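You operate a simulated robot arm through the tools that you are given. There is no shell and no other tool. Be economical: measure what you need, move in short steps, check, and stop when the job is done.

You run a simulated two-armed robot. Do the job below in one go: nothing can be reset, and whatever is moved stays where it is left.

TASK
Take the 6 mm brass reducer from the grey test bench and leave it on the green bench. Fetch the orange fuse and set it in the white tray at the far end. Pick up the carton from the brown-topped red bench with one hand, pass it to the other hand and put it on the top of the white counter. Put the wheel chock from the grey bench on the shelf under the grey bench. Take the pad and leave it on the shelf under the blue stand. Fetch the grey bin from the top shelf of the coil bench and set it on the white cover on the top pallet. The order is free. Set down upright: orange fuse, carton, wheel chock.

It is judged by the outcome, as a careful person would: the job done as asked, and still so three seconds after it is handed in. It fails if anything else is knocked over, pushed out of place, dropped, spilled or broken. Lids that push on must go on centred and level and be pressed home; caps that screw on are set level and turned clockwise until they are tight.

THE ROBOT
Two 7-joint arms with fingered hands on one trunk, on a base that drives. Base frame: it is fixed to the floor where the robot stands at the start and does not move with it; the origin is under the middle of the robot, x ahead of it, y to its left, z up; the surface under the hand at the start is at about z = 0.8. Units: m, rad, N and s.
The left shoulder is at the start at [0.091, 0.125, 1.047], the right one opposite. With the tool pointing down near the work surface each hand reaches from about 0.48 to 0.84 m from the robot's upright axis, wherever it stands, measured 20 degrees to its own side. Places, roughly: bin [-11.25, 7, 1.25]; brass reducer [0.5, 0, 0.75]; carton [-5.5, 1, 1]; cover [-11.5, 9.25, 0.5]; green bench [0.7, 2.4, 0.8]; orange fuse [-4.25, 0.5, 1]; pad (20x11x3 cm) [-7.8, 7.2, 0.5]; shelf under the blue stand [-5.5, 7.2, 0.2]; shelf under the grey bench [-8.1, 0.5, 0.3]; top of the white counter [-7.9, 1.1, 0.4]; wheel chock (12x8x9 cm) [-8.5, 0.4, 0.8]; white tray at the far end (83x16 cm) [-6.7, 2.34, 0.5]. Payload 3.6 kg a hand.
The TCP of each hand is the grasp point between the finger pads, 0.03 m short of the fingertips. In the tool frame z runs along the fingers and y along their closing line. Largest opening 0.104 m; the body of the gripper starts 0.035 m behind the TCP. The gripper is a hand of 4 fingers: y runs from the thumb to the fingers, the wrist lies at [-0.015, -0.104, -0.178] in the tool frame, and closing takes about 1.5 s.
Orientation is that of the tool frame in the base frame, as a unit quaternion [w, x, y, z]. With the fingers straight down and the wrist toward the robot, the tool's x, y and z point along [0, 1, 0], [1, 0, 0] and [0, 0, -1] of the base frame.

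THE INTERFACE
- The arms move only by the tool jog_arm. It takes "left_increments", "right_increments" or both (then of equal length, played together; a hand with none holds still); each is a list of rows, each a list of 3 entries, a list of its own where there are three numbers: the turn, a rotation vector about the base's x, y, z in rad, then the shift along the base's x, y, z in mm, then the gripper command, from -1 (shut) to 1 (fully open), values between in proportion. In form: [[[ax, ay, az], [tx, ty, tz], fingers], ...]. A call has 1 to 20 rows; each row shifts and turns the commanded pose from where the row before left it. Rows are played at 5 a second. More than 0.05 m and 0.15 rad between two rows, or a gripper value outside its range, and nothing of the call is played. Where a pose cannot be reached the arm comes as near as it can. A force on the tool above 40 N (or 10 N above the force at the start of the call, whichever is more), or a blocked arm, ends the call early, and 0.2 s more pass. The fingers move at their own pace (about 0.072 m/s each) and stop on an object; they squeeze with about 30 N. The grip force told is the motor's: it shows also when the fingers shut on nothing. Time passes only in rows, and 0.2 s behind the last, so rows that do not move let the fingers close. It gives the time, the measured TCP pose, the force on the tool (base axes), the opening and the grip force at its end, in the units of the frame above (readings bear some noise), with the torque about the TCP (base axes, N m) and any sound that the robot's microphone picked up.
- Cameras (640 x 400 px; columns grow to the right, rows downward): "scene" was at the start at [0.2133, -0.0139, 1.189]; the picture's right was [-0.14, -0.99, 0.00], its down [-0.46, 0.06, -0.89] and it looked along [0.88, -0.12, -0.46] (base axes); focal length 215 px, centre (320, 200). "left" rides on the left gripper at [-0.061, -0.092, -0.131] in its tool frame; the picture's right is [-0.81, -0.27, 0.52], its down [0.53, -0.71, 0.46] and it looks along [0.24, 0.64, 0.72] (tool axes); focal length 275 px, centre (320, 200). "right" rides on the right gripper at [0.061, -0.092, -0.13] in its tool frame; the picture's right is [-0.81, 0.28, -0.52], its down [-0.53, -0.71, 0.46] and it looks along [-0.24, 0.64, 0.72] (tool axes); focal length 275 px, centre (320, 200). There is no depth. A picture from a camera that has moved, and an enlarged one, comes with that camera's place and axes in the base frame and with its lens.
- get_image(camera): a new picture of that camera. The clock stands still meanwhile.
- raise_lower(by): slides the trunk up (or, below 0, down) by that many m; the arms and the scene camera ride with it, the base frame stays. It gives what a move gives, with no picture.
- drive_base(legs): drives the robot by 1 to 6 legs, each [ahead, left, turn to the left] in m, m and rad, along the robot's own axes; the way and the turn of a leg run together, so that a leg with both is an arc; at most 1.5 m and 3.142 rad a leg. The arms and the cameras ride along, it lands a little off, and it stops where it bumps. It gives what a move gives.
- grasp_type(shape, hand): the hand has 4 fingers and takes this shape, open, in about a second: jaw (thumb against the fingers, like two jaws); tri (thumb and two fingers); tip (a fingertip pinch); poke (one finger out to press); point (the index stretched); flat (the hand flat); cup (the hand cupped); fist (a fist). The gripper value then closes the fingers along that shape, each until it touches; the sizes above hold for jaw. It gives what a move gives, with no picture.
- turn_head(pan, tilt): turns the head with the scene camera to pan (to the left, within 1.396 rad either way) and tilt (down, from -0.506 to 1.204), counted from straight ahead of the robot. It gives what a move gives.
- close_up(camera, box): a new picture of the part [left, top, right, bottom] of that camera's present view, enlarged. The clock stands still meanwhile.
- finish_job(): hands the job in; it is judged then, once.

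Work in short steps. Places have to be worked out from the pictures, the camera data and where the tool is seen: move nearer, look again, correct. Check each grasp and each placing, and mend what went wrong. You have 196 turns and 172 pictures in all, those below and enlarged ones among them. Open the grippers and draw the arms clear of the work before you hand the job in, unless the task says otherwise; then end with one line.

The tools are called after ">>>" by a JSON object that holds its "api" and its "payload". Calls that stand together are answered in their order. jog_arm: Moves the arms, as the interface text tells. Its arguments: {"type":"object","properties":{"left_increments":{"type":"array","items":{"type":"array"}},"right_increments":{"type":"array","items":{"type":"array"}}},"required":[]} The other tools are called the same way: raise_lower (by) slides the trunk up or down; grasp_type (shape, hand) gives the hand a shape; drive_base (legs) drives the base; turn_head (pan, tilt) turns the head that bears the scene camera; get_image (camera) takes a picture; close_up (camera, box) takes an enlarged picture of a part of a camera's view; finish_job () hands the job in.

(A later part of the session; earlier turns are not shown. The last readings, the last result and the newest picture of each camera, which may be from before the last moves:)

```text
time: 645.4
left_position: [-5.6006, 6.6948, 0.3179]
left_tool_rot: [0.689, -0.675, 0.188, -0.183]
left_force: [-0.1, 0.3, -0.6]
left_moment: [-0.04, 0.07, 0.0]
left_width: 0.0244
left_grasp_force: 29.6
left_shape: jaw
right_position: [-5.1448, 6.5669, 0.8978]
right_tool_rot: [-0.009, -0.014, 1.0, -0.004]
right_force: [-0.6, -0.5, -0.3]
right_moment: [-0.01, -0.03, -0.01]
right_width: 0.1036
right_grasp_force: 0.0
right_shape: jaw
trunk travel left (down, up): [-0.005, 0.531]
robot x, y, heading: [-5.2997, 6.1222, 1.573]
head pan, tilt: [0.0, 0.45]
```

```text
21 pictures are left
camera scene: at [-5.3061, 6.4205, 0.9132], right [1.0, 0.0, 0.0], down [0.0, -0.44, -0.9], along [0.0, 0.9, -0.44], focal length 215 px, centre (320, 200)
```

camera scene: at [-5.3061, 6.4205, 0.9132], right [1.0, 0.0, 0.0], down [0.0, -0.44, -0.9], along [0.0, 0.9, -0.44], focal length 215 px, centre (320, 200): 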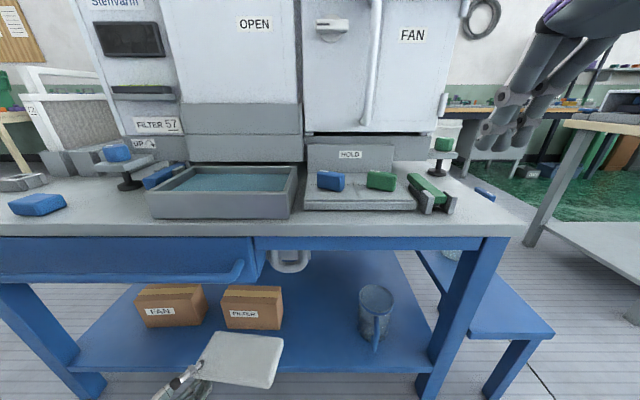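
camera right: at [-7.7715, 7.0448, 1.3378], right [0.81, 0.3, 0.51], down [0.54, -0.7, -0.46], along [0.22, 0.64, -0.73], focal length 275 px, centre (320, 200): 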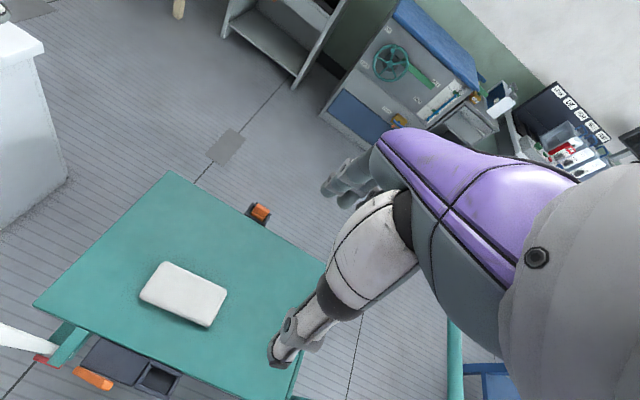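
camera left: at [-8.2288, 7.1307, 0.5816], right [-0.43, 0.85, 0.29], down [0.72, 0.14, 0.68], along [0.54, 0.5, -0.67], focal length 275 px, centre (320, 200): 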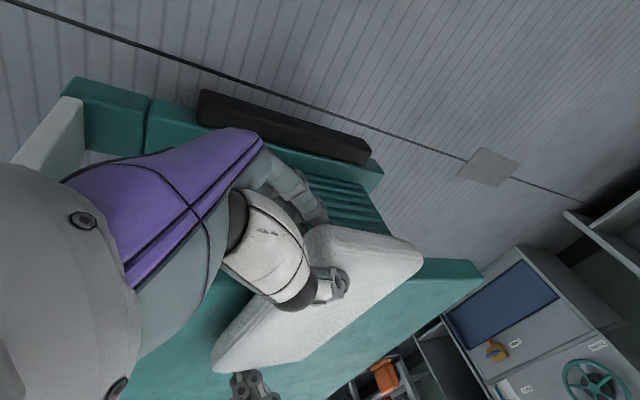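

Shelf z ≈ 0.16, gap x -5.438…-5.168. I shift right 0.20 m and forward 0.19 m to bring the pad into the gap, moving the right hand outward first.

>>> {"api": "jog_arm", "payload": {"right_increments": [[[0, 0, 0], [20, 0, 20], 1], [[0, 0, 0], [20, 0, 20], 1], [[0, 0, 0], [20, 0, 20], 1], [[0, 0, 0], [0, 0, 20], 1]]}}

>>> {"api": "drive_base", "payload": {"legs": [[0, -0.2, 0], [0.1, 0, 0]]}}

>>> {"api": "get_image", "payload": {"camera": "scene"}}

```text
time: 646.4
left_position: [-5.6003, 6.6935, 0.318]
left_tool_rot: [0.689, -0.676, 0.187, -0.183]
left_force: [0.3, -0.2, -1.7]
left_moment: [-0.07, 0.09, 0.04]
left_width: 0.0241
left_grasp_force: 30.1
left_shape: jaw
right_position: [-5.0824, 6.5999, 0.9205]
right_tool_rot: [-0.009, -0.014, 1.0, -0.003]
right_force: [-0.2, 0.7, 0.3]
right_moment: [0.0, 0.02, 0.01]
right_width: 0.1039
right_grasp_force: 0.1
right_shape: jaw
right hand out of reach, approached as far as the arm can: row 1, 2, 3, 4
trunk travel left (down, up): [-0.005, 0.531]
robot x, y, heading: [-5.3038, 6.1223, 1.578]
head pan, tilt: [0.0, 0.45]
```

```text
time: 649.5
left_position: [-5.399, 6.7942, 0.3183]
left_tool_rot: [0.689, -0.675, 0.189, -0.184]
left_force: [0.7, -0.4, 0.0]
left_moment: [-0.02, 0.1, -0.01]
left_width: 0.0242
left_grasp_force: 29.5
left_shape: jaw
right_position: [-4.8807, 6.6983, 0.9192]
right_tool_rot: [-0.009, -0.013, 1.0, -0.002]
right_force: [-0.2, 1.0, -0.8]
right_moment: [0.0, 0.03, -0.02]
right_width: 0.1038
right_grasp_force: 0.1
right_shape: jaw
trunk travel left (down, up): [-0.005, 0.531]
robot x, y, heading: [-5.1039, 6.2213, 1.571]
head pan, tilt: [0.0, 0.45]
```

```text
20 pictures are left
camera scene: at [-5.1051, 6.5211, 0.9132], right [1.0, 0.0, 0.0], down [0.0, -0.44, -0.9], along [0.0, 0.9, -0.44], focal length 215 px, centre (320, 200)
```

scene: 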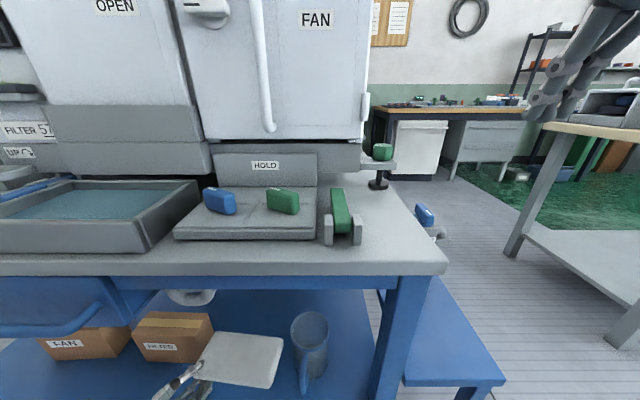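

Margins to the box and mug are a couple of cm. I creep ahead 9 cm, then lower to just above the shelf.

>>> {"api": "drive_base", "payload": {"legs": [[0.09, -0.005, 0]]}}

>>> {"api": "jog_arm", "payload": {"left_increments": [[[0, 0, 0], [0, 0, -30], -1], [[0, 0, 0], [0, 0, -30], -1], [[0, 0, 0], [0, 0, -25], -1], [[0, 0, 0], [0, 0, -10], -1], [[0, 0, 0], [0, 0, -8], -1], [[0, 0, 0], [0, 0, -6], -1], [[0, 0, 0], [0, 0, -5], -1], [[0, 0, 0], [0, 0, 0], -1]]}}

>>> {"api": "turn_head", "payload": {"pan": 0.3, "tilt": 0.75}}

>>> {"api": "get_image", "payload": {"camera": "scene"}}

```text
time: 650.6
left_position: [-5.3943, 6.8848, 0.3174]
left_tool_rot: [0.688, -0.676, 0.188, -0.183]
left_force: [0.4, 0.2, -0.5]
left_moment: [-0.04, 0.06, 0.0]
left_width: 0.0244
left_grasp_force: 29.6
left_shape: jaw
right_position: [-4.8764, 6.7902, 0.9205]
right_tool_rot: [-0.009, -0.013, 1.0, -0.002]
right_force: [-1.5, -0.2, 0.1]
right_moment: [0.01, -0.01, 0.04]
right_width: 0.1037
right_grasp_force: 0.1
right_shape: jaw
trunk travel left (down, up): [-0.005, 0.531]
robot x, y, heading: [-5.0995, 6.3123, 1.567]
head pan, tilt: [0.0, 0.45]
```

```text
time: 651.4
left_position: [-5.3966, 6.8917, 0.2491]
left_tool_rot: [0.697, -0.667, 0.19, -0.182]
left_force: [2.7, -9.8, 27.9]
left_moment: [-0.88, -0.26, -0.03]
left_width: 0.0216
left_grasp_force: 29.8
left_shape: jaw
right_position: [-4.8765, 6.7893, 0.9197]
right_tool_rot: [-0.009, -0.013, 1.0, -0.002]
right_force: [-0.3, 0.0, 0.4]
right_moment: [-0.01, 0.0, 0.04]
right_width: 0.1038
right_grasp_force: 0.1
right_shape: jaw
trunk travel left (down, up): [-0.005, 0.531]
robot x, y, heading: [-5.101, 6.3136, 1.57]
head pan, tilt: [0.0, 0.45]
stopped in row 4 (left hand): the force on the tool passed its limit at 53 N (the readings are from after the stop); the commanded pose is now the measured one
```

```text
time: 652.2
left_position: [-5.3969, 6.8901, 0.2487]
left_tool_rot: [0.697, -0.667, 0.19, -0.181]
left_force: [2.7, -0.9, 33.7]
left_moment: [-0.66, -0.27, -0.01]
left_width: 0.0207
left_grasp_force: 29.8
left_shape: jaw
right_position: [-4.8753, 6.7879, 0.9201]
right_tool_rot: [-0.009, -0.013, 1.0, -0.001]
right_force: [-1.1, 0.7, -0.7]
right_moment: [0.0, -0.01, 0.05]
right_width: 0.1039
right_grasp_force: 0.0
right_shape: jaw
trunk travel left (down, up): [-0.005, 0.531]
robot x, y, heading: [-5.0996, 6.3125, 1.573]
head pan, tilt: [0.3, 0.75]
```

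```text
19 pictures are left
camera scene: at [-5.1238, 6.5967, 0.8875], right [0.96, 0.3, 0.0], down [0.2, -0.65, -0.73], along [-0.22, 0.7, -0.68], focal length 215 px, centre (320, 200)
```

scene: 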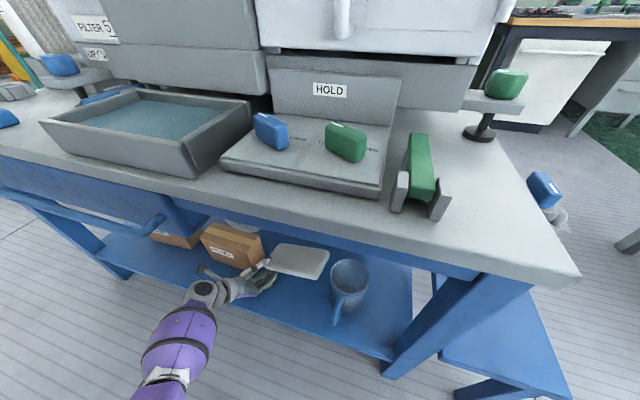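

The hand's underside touches before the pad does. I raise 15 mm and pitch the fingertips down by about 0.36 rad so the pad's far corner meets the shelf, then lower gently.

>>> {"api": "jog_arm", "payload": {"left_increments": [[[0, 0, 0], [0, -5, 18], -1], [[-0.104, 0.06, 0], [0, 0, 0], -1], [[-0.104, 0.06, 0], [0, 0, 0], -1], [[-0.104, 0.06, 0], [0, 0, 0], -1], [[0, 0, 0], [0, 0, -8], -1], [[0, 0, 0], [0, 0, -8], -1], [[0, 0, 0], [0, 0, -8], -1], [[0, 0, 0], [0, 0, -8], -1], [[0, 0, 0], [0, 0, -8], -1], [[0, 0, 0], [0, 0, -6], -1], [[0, 0, 0], [0, 0, -6], -1], [[0, 0, 0], [0, 0, 0], -1]]}}

>>> {"api": "close_up", "payload": {"camera": "scene", "box": [140, 210, 400, 370]}}

```text
time: 653.9
left_position: [-5.3984, 6.8883, 0.2468]
left_tool_rot: [-0.569, 0.778, -0.222, 0.145]
left_force: [1.9, -5.6, 20.9]
left_moment: [-0.46, -0.08, 0.01]
left_width: 0.0237
left_grasp_force: 29.8
left_shape: jaw
right_position: [-4.8763, 6.7892, 0.9221]
right_tool_rot: [-0.009, -0.014, 1.0, -0.002]
right_force: [0.5, 0.4, 0.2]
right_moment: [0.01, 0.04, -0.01]
right_width: 0.1038
right_grasp_force: 0.0
right_shape: jaw
trunk travel left (down, up): [-0.005, 0.531]
robot x, y, heading: [-5.0983, 6.3166, 1.571]
head pan, tilt: [0.3, 0.75]
stopped in row 8 (left hand): the force on the tool passed its limit at 49 N (the readings are from after the stop); the commanded pose is now the measured one
```

```text
2.46 times, centred on (270, 290) of scene
camera zoom: at [-5.1244, 6.5969, 0.8872], right [0.95, 0.3, 0.0], down [0.2, -0.65, -0.73], along [-0.22, 0.7, -0.68], focal length 530 px, centre (443, -22)
```

zoom: 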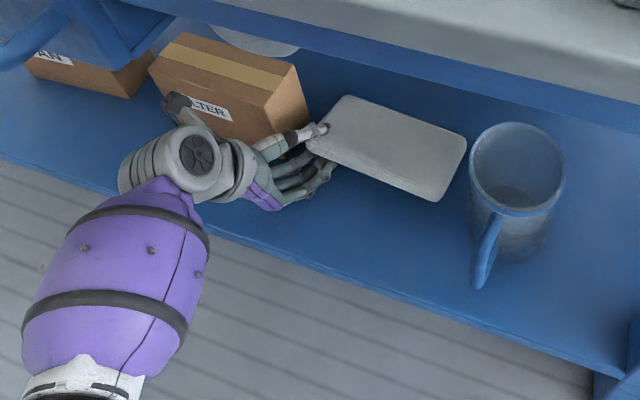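

The fingers' underside rests on the shelf while the pad's far corner is just above it. I open slightly, so the pad tips gently onto its far end, then look.

>>> {"api": "jog_arm", "payload": {"left_increments": [[[0, 0, 0], [0, 0, 3], -0.5], [[0, 0, 0], [0, 0, 4], -0.3], [[0, 0, 0], [0, 0, 4], -0.1], [[0, 0, 0], [0, 0, 0], -0.1], [[0, 0, 0], [0, 0, 0], -0.1], [[0, 0, 0], [0, 0, 0], -0.1]]}}

>>> {"api": "close_up", "payload": {"camera": "scene", "box": [140, 210, 400, 370]}}

```text
time: 655.3
left_position: [-5.3993, 6.8865, 0.2536]
left_tool_rot: [-0.567, 0.78, -0.221, 0.145]
left_force: [0.8, -0.3, 4.6]
left_moment: [-0.12, -0.02, -0.01]
left_width: 0.045
left_grasp_force: 0.2
left_shape: jaw
right_position: [-4.8763, 6.7899, 0.9188]
right_tool_rot: [-0.009, -0.014, 1.0, -0.002]
right_force: [-0.7, 0.5, 0.5]
right_moment: [0.03, 0.0, 0.0]
right_width: 0.1038
right_grasp_force: 0.0
right_shape: jaw
trunk travel left (down, up): [-0.005, 0.531]
robot x, y, heading: [-5.0975, 6.3122, 1.573]
head pan, tilt: [0.3, 0.75]
```

```text
2.46 times, centred on (270, 290) of scene
camera zoom: at [-5.1248, 6.5979, 0.8869], right [0.95, 0.3, 0.0], down [0.2, -0.65, -0.73], along [-0.22, 0.7, -0.68], focal length 530 px, centre (443, -22)
```

zoom: 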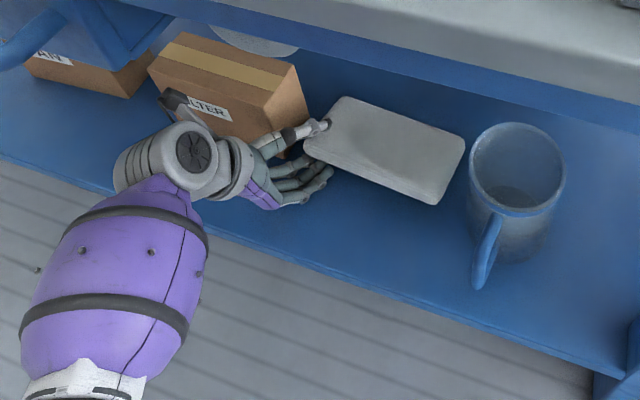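

The pad now rests on its far end and the fingers. I withdraw the hand south-west at low height.

>>> {"api": "jog_arm", "payload": {"left_increments": [[[0, 0, 0], [-22, -38, 0], -0.1], [[0, 0, 0], [-24, -42, 0], -0.1], [[0, 0, 0], [-24, -42, 4], -0.1], [[0, 0, 0], [-10, -42, 8], -0.1], [[0, 0, 0], [0, 0, 0], -0.1]]}}

>>> {"api": "close_up", "payload": {"camera": "scene", "box": [140, 210, 400, 370]}}

```text
time: 656.5
left_position: [-5.4793, 6.7223, 0.2665]
left_tool_rot: [-0.566, 0.78, -0.222, 0.146]
left_force: [-0.1, -0.3, -0.6]
left_moment: [-0.02, 0.02, -0.03]
left_width: 0.0467
left_grasp_force: 0.1
left_shape: jaw
right_position: [-4.8757, 6.7907, 0.9191]
right_tool_rot: [-0.008, -0.014, 1.0, -0.003]
right_force: [-0.2, -0.1, -0.7]
right_moment: [0.02, 0.0, 0.0]
right_width: 0.1038
right_grasp_force: 0.1
right_shape: jaw
trunk travel left (down, up): [-0.005, 0.531]
robot x, y, heading: [-5.0992, 6.3159, 1.574]
head pan, tilt: [0.3, 0.75]
```

```text
2.46 times, centred on (270, 290) of scene
camera zoom: at [-5.125, 6.5982, 0.8868], right [0.95, 0.3, 0.0], down [0.2, -0.65, -0.73], along [-0.22, 0.7, -0.68], focal length 530 px, centre (443, -22)
```

zoom: 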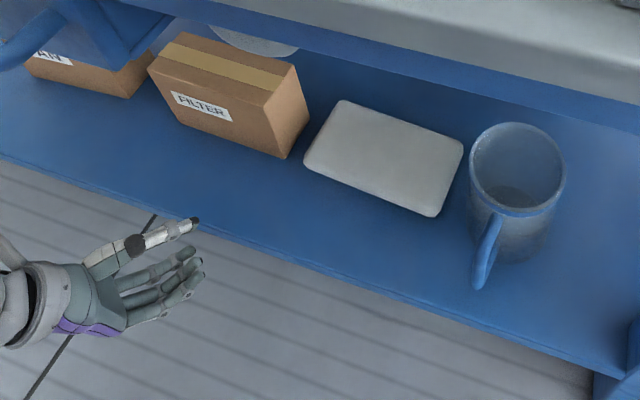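

The pad lies flat on the shelf, with its neighbours undisturbed. I back away, raise the trunk, and restore the left hand's default orientation.

>>> {"api": "drive_base", "payload": {"legs": [[-0.45, 0, 0]]}}

>>> {"api": "raise_lower", "payload": {"by": 0.27}}

>>> {"api": "jog_arm", "payload": {"left_increments": [[[0.104, -0.06, 0], [0, 0, 40], 1], [[0.104, -0.06, 0], [0, 0, 40], 1], [[0.104, -0.06, 0], [0, 0, 40], 1], [[0, 0, -0.13], [0, 0, 40], 1], [[0, 0, -0.13], [0, 0, 40], 1], [[0.0405, 0.0978, -0.0978], [0, 0, 40], 1], [[0.0405, 0.0978, -0.0978], [0, 0, 40], 1], [[0.0405, 0.0978, -0.0978], [0, 0, 40], 1], [[0.0405, 0.0978, -0.0978], [0, 0, 40], 1], [[0.0405, 0.0978, -0.0978], [0, 0, 40], 1], [[0.0405, 0.0978, -0.0978], [0, 0, 40], 1], [[0.0405, 0.0978, -0.0978], [0, 0, 40], 1], [[0.0405, 0.0978, -0.0978], [0, 0, 40], 1], [[0.0405, 0.0978, -0.0978], [0, 0, 40], 1], [[0.0405, 0.0978, -0.0978], [0, 0, 0], 1], [[0.0405, 0.0978, -0.0978], [0, 0, 0], 1], [[0.0405, 0.0978, -0.0978], [0, 0, 0], 1], [[0.0405, 0.0978, -0.0978], [0, 0, 0], 1], [[0.0405, 0.0978, -0.0978], [0, 0, 0], 1], [[0.0405, 0.0978, -0.0978], [0, 0, 0], 1]]}}

>>> {"api": "jog_arm", "payload": {"left_increments": [[[0.0405, 0.0978, -0.0978], [10, 0, 0], 1], [[0.0405, 0.0978, -0.0978], [10, 0, 0], 1], [[0.0405, 0.0978, -0.0978], [10, 0, 0], 1], [[0, 0, 0], [0, 0, 0], 1]]}}

```text
time: 659.2
left_position: [-5.479, 6.275, 0.265]
left_tool_rot: [-0.566, 0.781, -0.222, 0.146]
left_force: [0.1, 0.4, -0.4]
left_moment: [0.0, 0.01, 0.01]
left_width: 0.0466
left_grasp_force: 0.0
left_shape: jaw
right_position: [-4.876, 6.3405, 0.9197]
right_tool_rot: [-0.009, -0.012, 1.0, -0.002]
right_force: [-0.2, 1.1, 0.5]
right_moment: [0.01, 0.03, -0.03]
right_width: 0.1037
right_grasp_force: 0.1
right_shape: jaw
trunk travel left (down, up): [-0.005, 0.531]
robot x, y, heading: [-5.0987, 5.8656, 1.57]
head pan, tilt: [0.3, 0.75]
```

```text
time: 662.0
left_position: [-5.4779, 6.2742, 0.5357]
left_tool_rot: [-0.566, 0.78, -0.222, 0.146]
left_force: [-0.4, 0.2, -0.2]
left_moment: [0.02, 0.02, 0.06]
left_width: 0.0466
left_grasp_force: 0.0
left_shape: jaw
right_position: [-4.8744, 6.3398, 1.1897]
right_tool_rot: [-0.009, -0.012, 1.0, -0.003]
right_force: [0.5, -0.4, -0.5]
right_moment: [0.01, 0.02, 0.04]
right_width: 0.104
right_grasp_force: 0.1
right_shape: jaw
trunk travel left (down, up): [-0.275, 0.261]
robot x, y, heading: [-5.099, 5.8631, 1.569]
head pan, tilt: [0.3, 0.75]
```

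```text
time: 666.2
left_position: [-5.4785, 6.2747, 1.0945]
left_tool_rot: [0.147, -0.13, 0.978, -0.078]
left_force: [-0.8, -0.1, -0.2]
left_moment: [-0.01, 0.01, 0.05]
left_width: 0.1037
left_grasp_force: 0.0
left_shape: jaw
right_position: [-4.8736, 6.341, 1.1884]
right_tool_rot: [-0.008, -0.013, 1.0, -0.003]
right_force: [-0.3, -0.7, 0.2]
right_moment: [0.01, -0.02, -0.03]
right_width: 0.1041
right_grasp_force: 0.0
right_shape: jaw
trunk travel left (down, up): [-0.275, 0.261]
robot x, y, heading: [-5.1009, 5.8652, 1.57]
head pan, tilt: [0.3, 0.75]
```

```text
time: 667.2
left_position: [-5.4492, 6.2749, 1.0961]
left_tool_rot: [-0.002, 0.013, 1.0, -0.019]
left_force: [-0.3, 0.8, 0.6]
left_moment: [0.0, 0.01, 0.0]
left_width: 0.1035
left_grasp_force: 0.1
left_shape: jaw
right_position: [-4.8755, 6.3404, 1.1896]
right_tool_rot: [-0.008, -0.012, 1.0, -0.003]
right_force: [0.2, -0.2, 0.2]
right_moment: [0.02, 0.01, 0.02]
right_width: 0.1037
right_grasp_force: 0.0
right_shape: jaw
trunk travel left (down, up): [-0.275, 0.261]
robot x, y, heading: [-5.1004, 5.8621, 1.567]
head pan, tilt: [0.3, 0.75]
```

Now the bin. I turn west and drive along the mat toward the coil bench.

>>> {"api": "drive_base", "payload": {"legs": [[0, 0, 1.57], [1.5, 0, 0], [1.5, 0, 0], [1.4, 0, 0]]}}

>>> {"api": "turn_head", "payload": {"pan": -0.35, "tilt": 0.2}}

>>> {"api": "get_image", "payload": {"camera": "scene"}}

```text
time: 691.9
left_position: [-9.8824, 5.5422, 1.0951]
left_tool_rot: [0.013, -0.692, 0.721, -0.015]
left_force: [-0.1, -0.7, 0.0]
left_moment: [0.02, -0.02, 0.04]
left_width: 0.1036
left_grasp_force: 0.0
left_shape: jaw
right_position: [-9.9392, 6.1164, 1.19]
right_tool_rot: [0.004, 0.71, -0.704, 0.009]
right_force: [-0.6, 0.5, 1.2]
right_moment: [-0.01, -0.01, 0.03]
right_width: 0.1037
right_grasp_force: 0.1
right_shape: jaw
trunk travel left (down, up): [-0.275, 0.261]
robot x, y, heading: [-9.464, 5.8895, 3.123]
head pan, tilt: [0.3, 0.75]
```

```text
time: 692.9
left_position: [-9.8824, 5.543, 1.0952]
left_tool_rot: [0.013, -0.692, 0.721, -0.014]
left_force: [-0.1, -0.4, 0.7]
left_moment: [-0.03, -0.02, -0.04]
left_width: 0.1035
left_grasp_force: 0.0
left_shape: jaw
right_position: [-9.9392, 6.1167, 1.1898]
right_tool_rot: [0.004, 0.71, -0.704, 0.009]
right_force: [-0.9, -0.5, -0.1]
right_moment: [-0.01, -0.02, 0.0]
right_width: 0.1042
right_grasp_force: 0.0
right_shape: jaw
trunk travel left (down, up): [-0.275, 0.261]
robot x, y, heading: [-9.4621, 5.8868, 3.123]
head pan, tilt: [-0.351, 0.201]
```

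```text
15 pictures are left
camera scene: at [-9.6777, 5.9199, 1.2151], right [0.36, 0.93, 0.0], down [0.19, -0.07, -0.98], along [-0.91, 0.35, -0.2], focal length 215 px, centre (320, 200)
```

scene: 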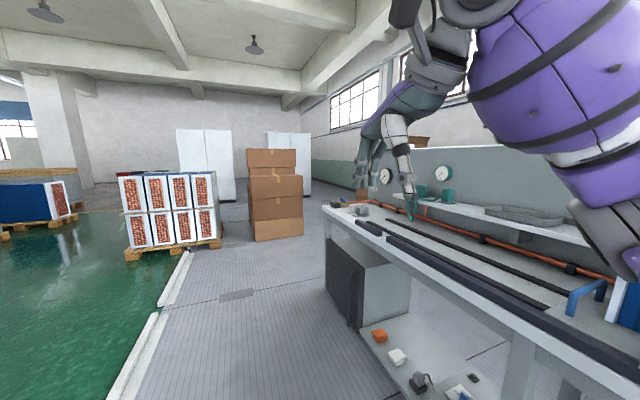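

A box-like item sits high at the bench's far west end, behind my hand. I drive 0.9 m closer and look again.

>>> {"api": "drive_base", "payload": {"legs": [[0.9, 0.1, 0]]}}

>>> {"api": "turn_head", "payload": {"pan": -1.0, "tilt": 0.15}}

>>> {"api": "get_image", "payload": {"camera": "scene"}}

```text
time: 697.7
left_position: [-10.7806, 5.4472, 1.0956]
left_tool_rot: [0.013, -0.698, 0.716, -0.014]
left_force: [-0.1, -0.3, -0.9]
left_moment: [-0.03, -0.01, 0.03]
left_width: 0.1037
left_grasp_force: 0.0
left_shape: jaw
right_position: [-10.8446, 6.0195, 1.1899]
right_tool_rot: [0.004, 0.715, -0.699, 0.009]
right_force: [-0.4, 0.0, 0.1]
right_moment: [0.02, 0.01, -0.02]
right_width: 0.1038
right_grasp_force: 0.0
right_shape: jaw
trunk travel left (down, up): [-0.275, 0.261]
robot x, y, heading: [-10.3683, 5.7933, 3.138]
head pan, tilt: [-0.351, 0.201]
```

```text
time: 698.7
left_position: [-10.7805, 5.446, 1.0956]
left_tool_rot: [0.013, -0.698, 0.716, -0.014]
left_force: [0.0, 0.1, 0.7]
left_moment: [-0.02, -0.02, 0.0]
left_width: 0.1036
left_grasp_force: 0.0
left_shape: jaw
right_position: [-10.8448, 6.0197, 1.19]
right_tool_rot: [0.004, 0.715, -0.699, 0.008]
right_force: [-0.3, 0.1, 0.8]
right_moment: [0.04, 0.0, 0.01]
right_width: 0.1037
right_grasp_force: 0.1
right_shape: jaw
trunk travel left (down, up): [-0.275, 0.261]
robot x, y, heading: [-10.367, 5.7948, 3.138]
head pan, tilt: [-1.0, 0.15]
```

```text
14 pictures are left
camera scene: at [-10.5431, 5.8722, 1.2199], right [0.84, 0.54, 0.0], down [0.08, -0.13, -0.99], along [-0.53, 0.83, -0.15], focal length 215 px, centre (320, 200)
```

scene: 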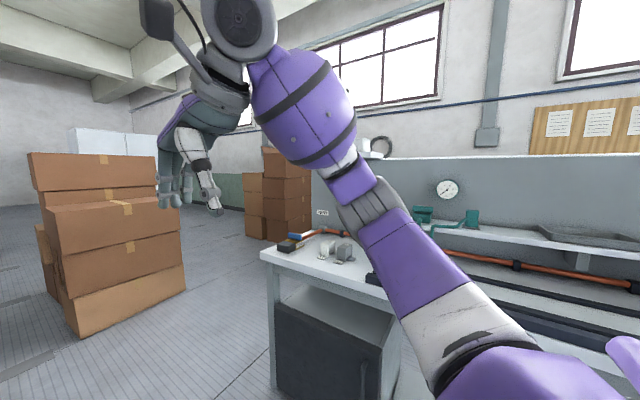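

I turn to face the bench's west end squarely and look.

>>> {"api": "drive_base", "payload": {"legs": [[0, 0, -1.57], [0, 0.55, 0]]}}

>>> {"api": "turn_head", "payload": {"pan": 0.15, "tilt": 0.05}}

>>> {"api": "get_image", "payload": {"camera": "scene"}}

```text
time: 707.9
left_position: [-11.2739, 6.2011, 1.0961]
left_tool_rot: [-0.001, 0.01, 1.0, -0.019]
left_force: [0.1, 0.0, 0.3]
left_moment: [-0.02, 0.01, -0.01]
left_width: 0.1036
left_grasp_force: 0.0
left_shape: jaw
right_position: [-10.7, 6.2712, 1.1908]
right_tool_rot: [-0.009, -0.015, 1.0, -0.003]
right_force: [-0.2, 0.2, -0.1]
right_moment: [-0.02, 0.02, 0.01]
right_width: 0.1038
right_grasp_force: 0.1
right_shape: jaw
trunk travel left (down, up): [-0.275, 0.261]
robot x, y, heading: [-10.9193, 5.7928, 1.576]
head pan, tilt: [-1.0, 0.15]
```

```text
time: 709.2
left_position: [-11.2741, 6.2028, 1.0953]
left_tool_rot: [-0.001, 0.01, 1.0, -0.019]
left_force: [-0.4, -0.7, 0.3]
left_moment: [0.0, 0.01, -0.01]
left_width: 0.1036
left_grasp_force: 0.1
left_shape: jaw
right_position: [-10.6997, 6.271, 1.1898]
right_tool_rot: [-0.008, -0.015, 1.0, -0.003]
right_force: [-0.2, -0.8, -0.6]
right_moment: [0.01, 0.0, -0.01]
right_width: 0.1038
right_grasp_force: 0.0
right_shape: jaw
trunk travel left (down, up): [-0.275, 0.261]
robot x, y, heading: [-10.9191, 5.7913, 1.572]
head pan, tilt: [0.15, 0.051]
```

```text
13 pictures are left
camera scene: at [-10.9363, 6.0057, 1.229], right [0.99, 0.15, 0.0], down [0.01, -0.05, -1.0], along [-0.15, 0.99, -0.05], focal length 215 px, centre (320, 200)
```

scene: 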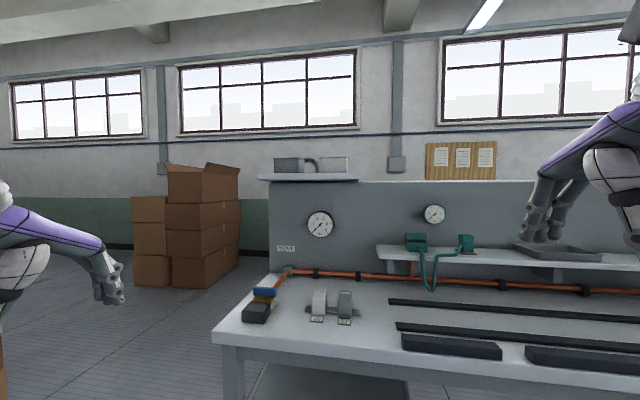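

A small top shelf carries two grey containers; I zoom in.

>>> {"api": "close_up", "payload": {"camera": "scene", "box": [240, 140, 380, 200]}}

```text
4.57 times, centred on (310, 170) of scene
camera zoom: at [-10.9363, 6.0057, 1.229], right [0.99, 0.15, 0.0], down [0.01, -0.05, -1.0], along [-0.15, 0.99, -0.05], focal length 984 px, centre (366, 337)
```

zoom: 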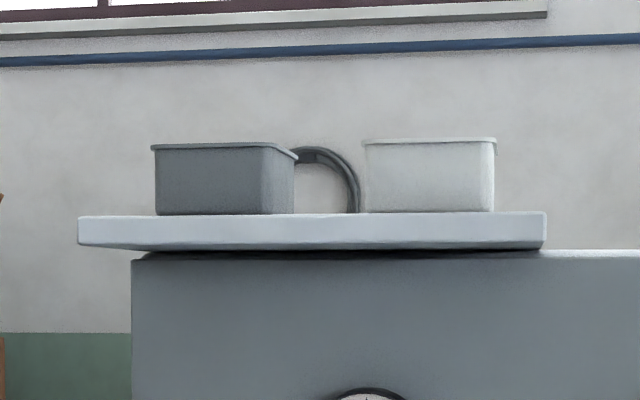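

The target is the left (grey) bin, about 11–12 cm wide on a shelf at z ≈ 1.30, so I'll pinch its front wall. I raise the trunk, move closer, and look with the left wrist camera.

>>> {"api": "raise_lower", "payload": {"by": 0.26}}

>>> {"api": "drive_base", "payload": {"legs": [[0.42, 0.15, 0]]}}

>>> {"api": "jog_arm", "payload": {"left_increments": [[[0, 0, 0], [10, 0, 40], 1], [[0, 0, 0], [20, 0, 40], 1], [[0, 0, 0], [20, 0, 40], 1], [[0, 0, 0], [20, 0, 40], 1], [[0, 0, 0], [20, 0, 30], 1], [[0, 0, 0], [0, 0, 0], 1]]}}

>>> {"api": "get_image", "payload": {"camera": "left"}}

```text
time: 711.9
left_position: [-11.2719, 6.203, 1.3548]
left_tool_rot: [-0.001, 0.012, 1.0, -0.02]
left_force: [-0.8, 0.2, 0.4]
left_moment: [0.01, -0.02, -0.02]
left_width: 0.1033
left_grasp_force: 0.1
left_shape: jaw
right_position: [-10.7, 6.2719, 1.4488]
right_tool_rot: [-0.009, -0.015, 1.0, -0.003]
right_force: [0.3, 0.6, -0.3]
right_moment: [0.02, 0.0, 0.01]
right_width: 0.1039
right_grasp_force: 0.1
right_shape: jaw
trunk travel left (down, up): [-0.535, 0.001]
robot x, y, heading: [-10.9233, 5.7944, 1.572]
head pan, tilt: [0.15, 0.051]
```

```text
time: 714.6
left_position: [-11.4238, 6.6224, 1.3552]
left_tool_rot: [-0.001, 0.011, 1.0, -0.019]
left_force: [-0.4, -0.4, 0.2]
left_moment: [0.01, -0.02, 0.01]
left_width: 0.1038
left_grasp_force: 0.0
left_shape: jaw
right_position: [-10.8496, 6.6904, 1.4503]
right_tool_rot: [-0.01, -0.016, 1.0, -0.002]
right_force: [-0.4, 0.1, 0.4]
right_moment: [-0.01, 0.02, -0.02]
right_width: 0.1038
right_grasp_force: 0.1
right_shape: jaw
trunk travel left (down, up): [-0.535, 0.001]
robot x, y, heading: [-11.0694, 6.2094, 1.573]
head pan, tilt: [0.15, 0.051]
```

```text
time: 716.0
left_position: [-11.3342, 6.623, 1.5452]
left_tool_rot: [-0.001, 0.01, 1.0, -0.02]
left_force: [0.3, 0.2, -0.4]
left_moment: [-0.03, -0.02, 0.02]
left_width: 0.1037
left_grasp_force: 0.1
left_shape: jaw
right_position: [-10.8502, 6.6919, 1.4499]
right_tool_rot: [-0.009, -0.015, 1.0, -0.003]
right_force: [-0.1, -0.6, 1.2]
right_moment: [0.04, 0.02, 0.03]
right_width: 0.1038
right_grasp_force: 0.0
right_shape: jaw
trunk travel left (down, up): [-0.535, 0.001]
robot x, y, heading: [-11.0749, 6.2147, 1.571]
head pan, tilt: [0.15, 0.051]
```

```text
11 pictures are left
camera left: at [-11.2742, 6.5349, 1.6781], right [0.8, -0.31, -0.51], down [-0.55, -0.72, -0.43], along [-0.23, 0.62, -0.75], focal length 275 px, centre (320, 200)
```

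left: 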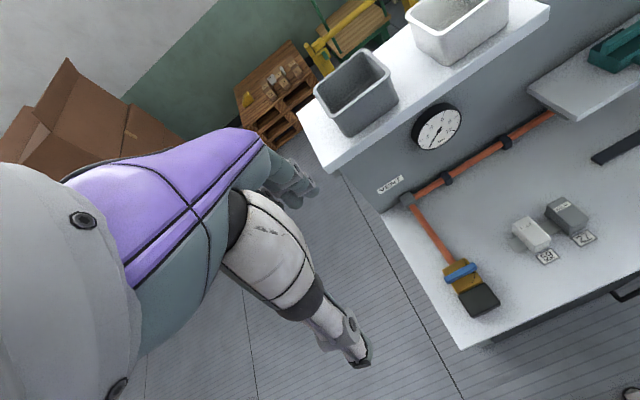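

The grey bin's rim: x -11.287…-11.168, y 6.936–7.047, z ≈ 1.357; it's empty. I bring the left hand over the front wall and descend with the fingers inside and the thumb outside.

>>> {"api": "jog_arm", "payload": {"left_increments": [[[0, 0, 0], [14, 40, 0], 1], [[0, 0, 0], [14, 40, 0], 1], [[0, 0, 0], [14, 40, 0], 1], [[0, 0, 0], [14, 40, -5], 1], [[0, 0, 0], [13, 40, -10], 1], [[0, 0, 0], [13, 40, -10], 1], [[0, 0, 0], [13, 40, -10], 1], [[0, 0, 0], [11, 37, -10], 1], [[0, 0, 0], [0, 0, -30], 1], [[0, 0, 0], [0, 0, -35], 1], [[0, 0, 0], [0, 0, 0], 1]]}}

>>> {"api": "get_image", "payload": {"camera": "left"}}

```text
time: 718.4
left_position: [-11.3173, 6.763, 1.3912]
left_tool_rot: [0.0, 0.011, 1.0, -0.019]
left_force: [-0.1, -0.8, -0.9]
left_moment: [-0.03, -0.01, 0.04]
left_width: 0.104
left_grasp_force: 0.0
left_shape: jaw
left hand out of reach, approached as far as the arm can: row 2, 3, 4, 5, 6, 7, 8
right_position: [-10.848, 6.6898, 1.45]
right_tool_rot: [-0.009, -0.015, 1.0, -0.002]
right_force: [0.4, 0.2, 1.1]
right_moment: [0.0, 0.02, 0.03]
right_width: 0.1037
right_grasp_force: 0.2
right_shape: jaw
trunk travel left (down, up): [-0.535, 0.001]
robot x, y, heading: [-11.0718, 6.2153, 1.575]
head pan, tilt: [0.15, 0.051]
```

```text
10 pictures are left
camera left: at [-11.2579, 6.6752, 1.5239], right [0.8, -0.31, -0.51], down [-0.55, -0.72, -0.43], along [-0.23, 0.62, -0.75], focal length 275 px, centre (320, 200)
```

left: 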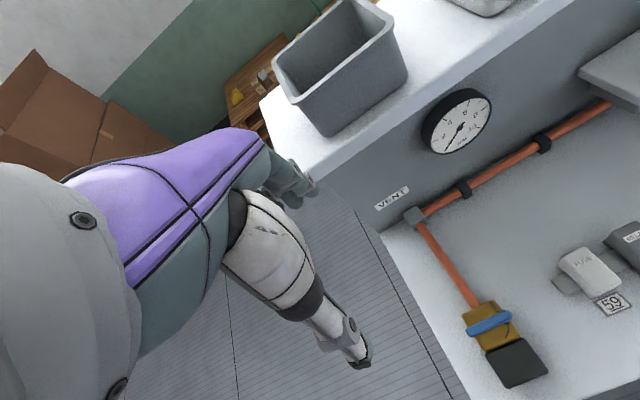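

The arm can't reach that far at this height. I'll stand at the bench's west end, facing east, where the bin is only 0.58 m away and I can pinch its west wall. I retract and drive there.

>>> {"api": "jog_arm", "payload": {"left_increments": [[[0, 0, 0], [5, -40, 0], 1], [[0, 0, 0], [5, -40, 0], 1], [[0, 0, 0], [10, -40, 0], 1], [[0, 0, 0], [10, -40, 0], 1]]}}

>>> {"api": "drive_base", "payload": {"legs": [[-0.3, 0, 0], [0, 0.82, 0], [0.92, 0, 0], [0, 0, -1.57]]}}

>>> {"api": "get_image", "payload": {"camera": "left"}}

```text
time: 719.4
left_position: [-11.2895, 6.6016, 1.3925]
left_tool_rot: [-0.001, 0.011, 1.0, -0.018]
left_force: [-0.1, -0.9, 0.9]
left_moment: [-0.03, 0.02, -0.01]
left_width: 0.1038
left_grasp_force: 0.0
left_shape: jaw
right_position: [-10.8485, 6.6887, 1.4503]
right_tool_rot: [-0.009, -0.015, 1.0, -0.002]
right_force: [0.3, -1.0, 0.8]
right_moment: [0.02, -0.02, 0.02]
right_width: 0.1038
right_grasp_force: 0.0
right_shape: jaw
trunk travel left (down, up): [-0.535, 0.001]
robot x, y, heading: [-11.0699, 6.2107, 1.574]
head pan, tilt: [0.15, 0.051]
```

```text
time: 736.9
left_position: [-11.4917, 7.0486, 1.3924]
left_tool_rot: [-0.015, 0.72, 0.694, -0.013]
left_force: [0.7, -0.2, -0.4]
left_moment: [0.01, -0.02, -0.01]
left_width: 0.1038
left_grasp_force: 0.1
left_shape: jaw
right_position: [-11.4113, 6.608, 1.4506]
right_tool_rot: [-0.008, 0.703, 0.711, 0.004]
right_force: [-0.3, -0.9, 0.8]
right_moment: [0.04, 0.0, 0.02]
right_width: 0.1037
right_grasp_force: 0.0
right_shape: jaw
trunk travel left (down, up): [-0.535, 0.001]
robot x, y, heading: [-11.8846, 6.8355, -0.012]
head pan, tilt: [0.15, 0.051]
```

```text
9 pictures are left
camera left: at [-11.5814, 6.9903, 1.5244], right [-0.32, -0.8, -0.51], down [-0.71, 0.56, -0.43], along [0.62, 0.22, -0.75], focal length 275 px, centre (320, 200)
```

left: 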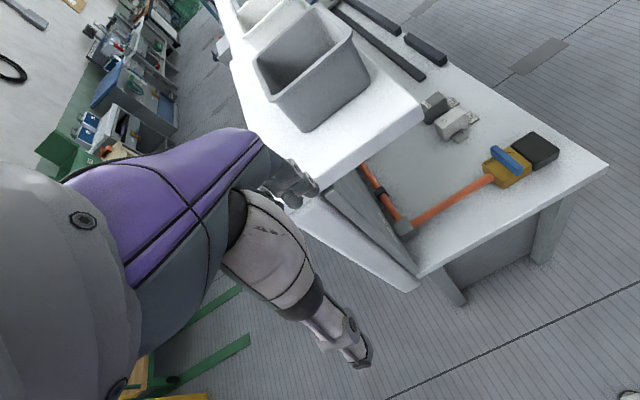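

From here the west wall is at x ≈ -11.275, y 6.925–7.04. I move over it at a slightly higher level first.

>>> {"api": "jog_arm", "payload": {"left_increments": [[[0, 0, 0], [0, -33, 10], 1], [[0, 0, 0], [0, -33, 10], 1], [[0, 0, 0], [44, 0, 0], 1], [[0, 0, 0], [44, 0, 0], 1], [[0, 0, 0], [44, 0, 0], 1], [[0, 0, 0], [44, 0, 0], 1], [[0, 0, 0], [45, 0, 0], 1], [[0, 0, 0], [0, 0, 0], 1]]}}

>>> {"api": "get_image", "payload": {"camera": "left"}}

```text
time: 738.7
left_position: [-11.3444, 6.9937, 1.4053]
left_tool_rot: [-0.014, 0.719, 0.695, -0.013]
left_force: [0.1, 0.5, -0.3]
left_moment: [-0.03, -0.01, 0.01]
left_width: 0.1038
left_grasp_force: 0.0
left_shape: jaw
left hand out of reach, approached as far as the arm can: row 6, 7
right_position: [-11.4119, 6.608, 1.4492]
right_tool_rot: [-0.008, 0.702, 0.712, 0.005]
right_force: [-0.2, 0.1, 0.4]
right_moment: [0.0, 0.01, -0.02]
right_width: 0.1038
right_grasp_force: 0.0
right_shape: jaw
trunk travel left (down, up): [-0.535, 0.001]
robot x, y, heading: [-11.8878, 6.8343, -0.012]
head pan, tilt: [0.15, 0.051]
```

```text
8 pictures are left
camera left: at [-11.4334, 6.9352, 1.5378], right [-0.32, -0.8, -0.51], down [-0.71, 0.56, -0.43], along [0.62, 0.22, -0.75], focal length 275 px, centre (320, 200)
```

left: 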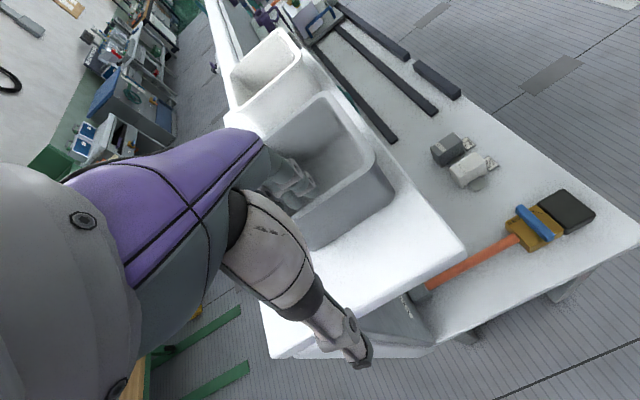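

Slightly short, so I drive 6.5 cm closer and then descend over the wall.

>>> {"api": "drive_base", "payload": {"legs": [[0.065, 0, 0]]}}

>>> {"api": "jog_arm", "payload": {"left_increments": [[[0, 0, 0], [0, -12, -15], 1], [[0, 0, 0], [0, 0, -20], 1], [[0, 0, 0], [0, 0, -20], 1], [[0, 0, 0], [0, 0, -12], 1], [[0, 0, 0], [0, 0, 0], 1]]}}

>>> {"api": "get_image", "payload": {"camera": "left"}}

```text
time: 739.7
left_position: [-11.2807, 6.9937, 1.4058]
left_tool_rot: [-0.014, 0.72, 0.694, -0.012]
left_force: [-0.9, -0.4, 0.6]
left_moment: [-0.01, 0.02, -0.01]
left_width: 0.1037
left_grasp_force: 0.0
left_shape: jaw
right_position: [-11.3496, 6.6073, 1.4516]
right_tool_rot: [-0.007, 0.701, 0.713, 0.006]
right_force: [0.1, 1.2, -0.6]
right_moment: [0.0, 0.0, 0.0]
right_width: 0.1039
right_grasp_force: 0.0
right_shape: jaw
trunk travel left (down, up): [-0.535, 0.001]
robot x, y, heading: [-11.8256, 6.8387, -0.016]
head pan, tilt: [0.15, 0.051]
```

```text
time: 740.9
left_position: [-11.2802, 6.9811, 1.3371]
left_tool_rot: [-0.014, 0.72, 0.694, -0.012]
left_force: [-0.1, 0.0, 0.6]
left_moment: [-0.01, -0.03, 0.04]
left_width: 0.104
left_grasp_force: 0.0
left_shape: jaw
right_position: [-11.3485, 6.6064, 1.4499]
right_tool_rot: [-0.008, 0.701, 0.713, 0.006]
right_force: [-1.0, 0.4, 0.4]
right_moment: [0.0, -0.01, 0.01]
right_width: 0.1038
right_grasp_force: 0.0
right_shape: jaw
trunk travel left (down, up): [-0.535, 0.001]
robot x, y, heading: [-11.8254, 6.8339, -0.007]
head pan, tilt: [0.15, 0.051]
```

```text
7 pictures are left
camera left: at [-11.3692, 6.9222, 1.4698], right [-0.32, -0.8, -0.51], down [-0.71, 0.56, -0.43], along [0.63, 0.22, -0.75], focal length 275 px, centre (320, 200)
```

left: 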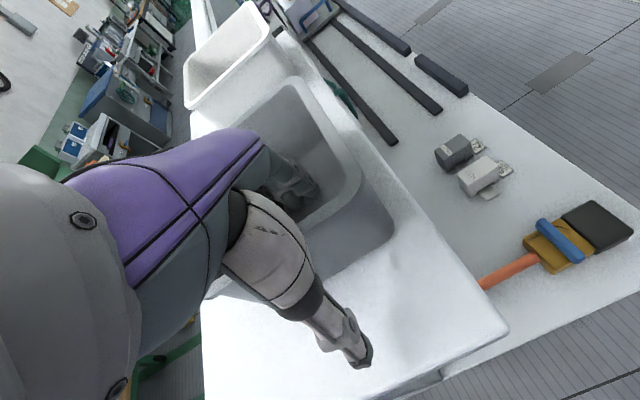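

Fingers are inside and the thumb is outside the west wall. I close and lift gently.

>>> {"api": "jog_arm", "payload": {"left_increments": [[[0, 0, 0], [0, 0, 0], -1], [[0, 0, 0], [0, 0, 0], -1], [[0, 0, 0], [0, 0, 0], -1], [[0, 0, 0], [0, 0, 0], -1], [[0, 0, 0], [0, 0, 0], -1], [[0, 0, 0], [0, 0, 0], -1], [[0, 0, 0], [0, 0, 0], -1], [[0, 0, 0], [0, 0, 10], -1], [[0, 0, 0], [0, 0, 15], -1], [[0, 0, 0], [0, 0, 15], -1], [[0, 0, 0], [0, 0, 0], -1]]}}

>>> {"api": "turn_head", "payload": {"pan": 0.9, "tilt": 0.35}}

>>> {"api": "get_image", "payload": {"camera": "scene"}}

```text
time: 743.3
left_position: [-11.2809, 6.9808, 1.3777]
left_tool_rot: [-0.013, 0.719, 0.695, -0.013]
left_force: [0.0, -0.6, -1.6]
left_moment: [-0.01, 0.06, 0.01]
left_width: 0.0001
left_grasp_force: 30.4
left_shape: jaw
right_position: [-11.3477, 6.6073, 1.4493]
right_tool_rot: [-0.008, 0.701, 0.713, 0.005]
right_force: [-0.1, -0.4, 0.1]
right_moment: [0.01, 0.03, -0.02]
right_width: 0.104
right_grasp_force: 0.0
right_shape: jaw
trunk travel left (down, up): [-0.535, 0.001]
robot x, y, heading: [-11.8205, 6.8378, -0.01]
head pan, tilt: [0.15, 0.051]
```

```text
time: 744.4
left_position: [-11.2814, 6.9808, 1.3772]
left_tool_rot: [-0.014, 0.719, 0.695, -0.013]
left_force: [-0.7, 0.4, -1.2]
left_moment: [-0.05, 0.08, 0.01]
left_width: 0.0001
left_grasp_force: 29.5
left_shape: jaw
right_position: [-11.3469, 6.6081, 1.4504]
right_tool_rot: [-0.008, 0.701, 0.713, 0.004]
right_force: [0.5, -0.8, -0.7]
right_moment: [-0.02, -0.03, 0.01]
right_width: 0.1036
right_grasp_force: 0.2
right_shape: jaw
trunk travel left (down, up): [-0.535, 0.001]
robot x, y, heading: [-11.8217, 6.8373, -0.011]
head pan, tilt: [0.901, 0.351]
```

```text
6 pictures are left
camera scene: at [-11.7613, 6.9068, 1.4743], right [0.78, -0.63, 0.0], down [-0.22, -0.27, -0.94], along [0.59, 0.73, -0.34], focal length 215 px, centre (320, 200)
```

scene: 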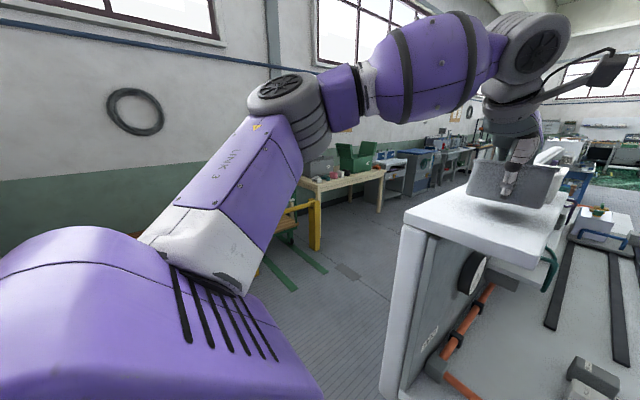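

The bin is held level. I back off, turn north, and look for the white cover on the pallets.

>>> {"api": "drive_base", "payload": {"legs": [[-0.3, 0, 0], [0, 0, 1.58], [0.6, -0.2, 0]]}}

>>> {"api": "turn_head", "payload": {"pan": -0.2, "tilt": 0.6}}

>>> {"api": "get_image", "payload": {"camera": "scene"}}

```text
time: 753.4
left_position: [-12.0716, 7.9799, 1.3782]
left_tool_rot: [0.0, 0.012, 1.0, -0.019]
left_force: [-0.2, 0.1, -1.3]
left_moment: [-0.08, -0.01, -0.01]
left_width: 0.0
left_grasp_force: 30.1
left_shape: jaw
right_position: [-11.6978, 7.9166, 1.4507]
right_tool_rot: [-0.009, -0.013, 1.0, -0.002]
right_force: [-0.1, 0.7, 0.7]
right_moment: [-0.04, 0.0, 0.03]
right_width: 0.1041
right_grasp_force: 0.1
right_shape: jaw
trunk travel left (down, up): [-0.535, 0.001]
robot x, y, heading: [-11.9186, 7.4357, 1.568]
head pan, tilt: [0.901, 0.351]
```

```text
time: 754.8
left_position: [-12.0709, 7.979, 1.3774]
left_tool_rot: [-0.001, 0.012, 1.0, -0.019]
left_force: [0.4, 1.1, -0.7]
left_moment: [-0.08, -0.01, 0.03]
left_width: 0.0001
left_grasp_force: 30.4
left_shape: jaw
right_position: [-11.6964, 7.9166, 1.45]
right_tool_rot: [-0.009, -0.012, 1.0, -0.002]
right_force: [0.7, -0.2, -0.5]
right_moment: [0.01, -0.02, 0.0]
right_width: 0.1039
right_grasp_force: 0.0
right_shape: jaw
trunk travel left (down, up): [-0.535, 0.001]
robot x, y, heading: [-11.9208, 7.4398, 1.571]
head pan, tilt: [-0.201, 0.6]
```

```text
5 pictures are left
camera scene: at [-11.9039, 7.5281, 1.4515], right [0.98, -0.2, 0.0], down [-0.11, -0.55, -0.83], along [0.16, 0.81, -0.56], focal length 215 px, centre (320, 200)
```

scene: 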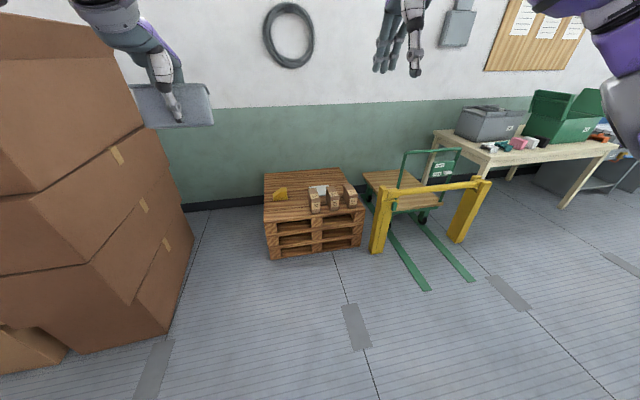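

A pallet stack with blocks and something white on top is ahead; I zoom in.

>>> {"api": "close_up", "payload": {"camera": "scene", "box": [255, 160, 375, 260]}}

```text
4.00 times, centred on (315, 210) of scene
camera zoom: at [-11.9039, 7.5281, 1.4515], right [0.98, -0.2, 0.0], down [-0.11, -0.55, -0.83], along [0.16, 0.81, -0.56], focal length 861 px, centre (340, 160)
```

zoom: 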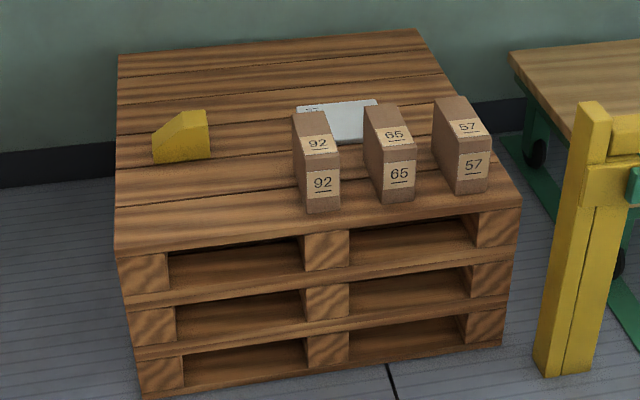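

The white cover (≈20×20 cm) is at about (-11.58, 9.18, 0.42), behind the numbered blocks (tops ≈ 0.59). I drive up to the pallets and centre the left hand while still high, then lower the trunk.

>>> {"api": "drive_base", "payload": {"legs": [[0, -0.37, 0], [1.05, 0, 0]]}}

>>> {"api": "jog_arm", "payload": {"left_increments": [[[0, 0, 0], [40, 0, -10], -1], [[0, 0, 0], [40, 0, -10], -1], [[0, 0, 0], [40, 0, -10], -1], [[0, 0, 0], [0, 0, 0], -1]]}}

>>> {"api": "raise_lower", "payload": {"by": -0.3}}

>>> {"api": "turn_head", "payload": {"pan": 0.0, "tilt": 0.8}}

>>> {"api": "get_image", "payload": {"camera": "scene"}}

```text
time: 763.6
left_position: [-11.6978, 9.0299, 1.3775]
left_tool_rot: [-0.001, 0.015, 1.0, -0.019]
left_force: [-0.4, 0.4, -1.0]
left_moment: [-0.08, 0.02, -0.03]
left_width: 0.0
left_grasp_force: 30.3
left_shape: jaw
right_position: [-11.3234, 8.9653, 1.4509]
right_tool_rot: [-0.008, -0.012, 1.0, -0.002]
right_force: [0.2, 0.4, -0.9]
right_moment: [0.0, 0.01, 0.03]
right_width: 0.1039
right_grasp_force: 0.0
right_shape: jaw
trunk travel left (down, up): [-0.535, 0.001]
robot x, y, heading: [-11.5478, 8.4889, 1.566]
head pan, tilt: [-0.201, 0.6]
```

```text
time: 764.6
left_position: [-11.6672, 9.0174, 1.3477]
left_tool_rot: [-0.001, 0.014, 1.0, -0.019]
left_force: [0.4, 0.8, -1.6]
left_moment: [-0.12, -0.02, -0.01]
left_width: 0.0001
left_grasp_force: 29.9
left_shape: jaw
left hand out of reach, approached as far as the arm can: row 1, 2, 3
right_position: [-11.3248, 8.966, 1.4506]
right_tool_rot: [-0.008, -0.012, 1.0, -0.001]
right_force: [-0.1, -1.2, -0.6]
right_moment: [0.02, 0.02, -0.03]
right_width: 0.1039
right_grasp_force: 0.1
right_shape: jaw
trunk travel left (down, up): [-0.535, 0.001]
robot x, y, heading: [-11.5493, 8.4867, 1.568]
head pan, tilt: [-0.201, 0.6]
```

```text
time: 767.6
left_position: [-11.6675, 9.0178, 1.0476]
left_tool_rot: [-0.001, 0.014, 1.0, -0.018]
left_force: [-0.1, 0.1, -0.7]
left_moment: [-0.09, -0.01, 0.02]
left_width: 0.0001
left_grasp_force: 30.4
left_shape: jaw
right_position: [-11.3237, 8.9659, 1.1507]
right_tool_rot: [-0.008, -0.013, 1.0, -0.003]
right_force: [-0.2, -0.2, 0.3]
right_moment: [-0.02, 0.02, -0.05]
right_width: 0.1038
right_grasp_force: 0.0
right_shape: jaw
trunk travel left (down, up): [-0.235, 0.301]
robot x, y, heading: [-11.5491, 8.4909, 1.574]
head pan, tilt: [-0.201, 0.6]
```

```text
time: 768.3
left_position: [-11.6675, 9.0168, 1.0465]
left_tool_rot: [-0.002, 0.014, 1.0, -0.02]
left_force: [-0.7, -0.7, -0.9]
left_moment: [-0.07, -0.02, 0.0]
left_width: 0.0
left_grasp_force: 30.1
left_shape: jaw
right_position: [-11.3235, 8.9656, 1.1502]
right_tool_rot: [-0.009, -0.011, 1.0, -0.002]
right_force: [0.4, -0.3, -1.0]
right_moment: [0.01, 0.02, -0.02]
right_width: 0.1038
right_grasp_force: 0.0
right_shape: jaw
trunk travel left (down, up): [-0.235, 0.301]
robot x, y, heading: [-11.5471, 8.4875, 1.57]
head pan, tilt: [0.0, 0.799]
```

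```text
3 pictures are left
camera scene: at [-11.5484, 8.7043, 1.121], right [1.0, 0.0, 0.0], down [0.0, -0.72, -0.7], along [0.0, 0.7, -0.72], focal length 215 px, centre (320, 200)
```

scene: 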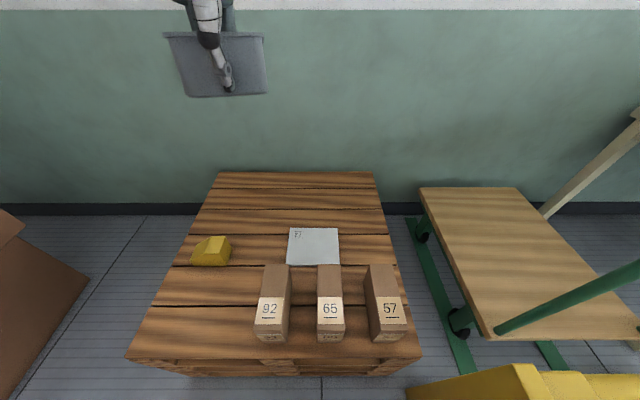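

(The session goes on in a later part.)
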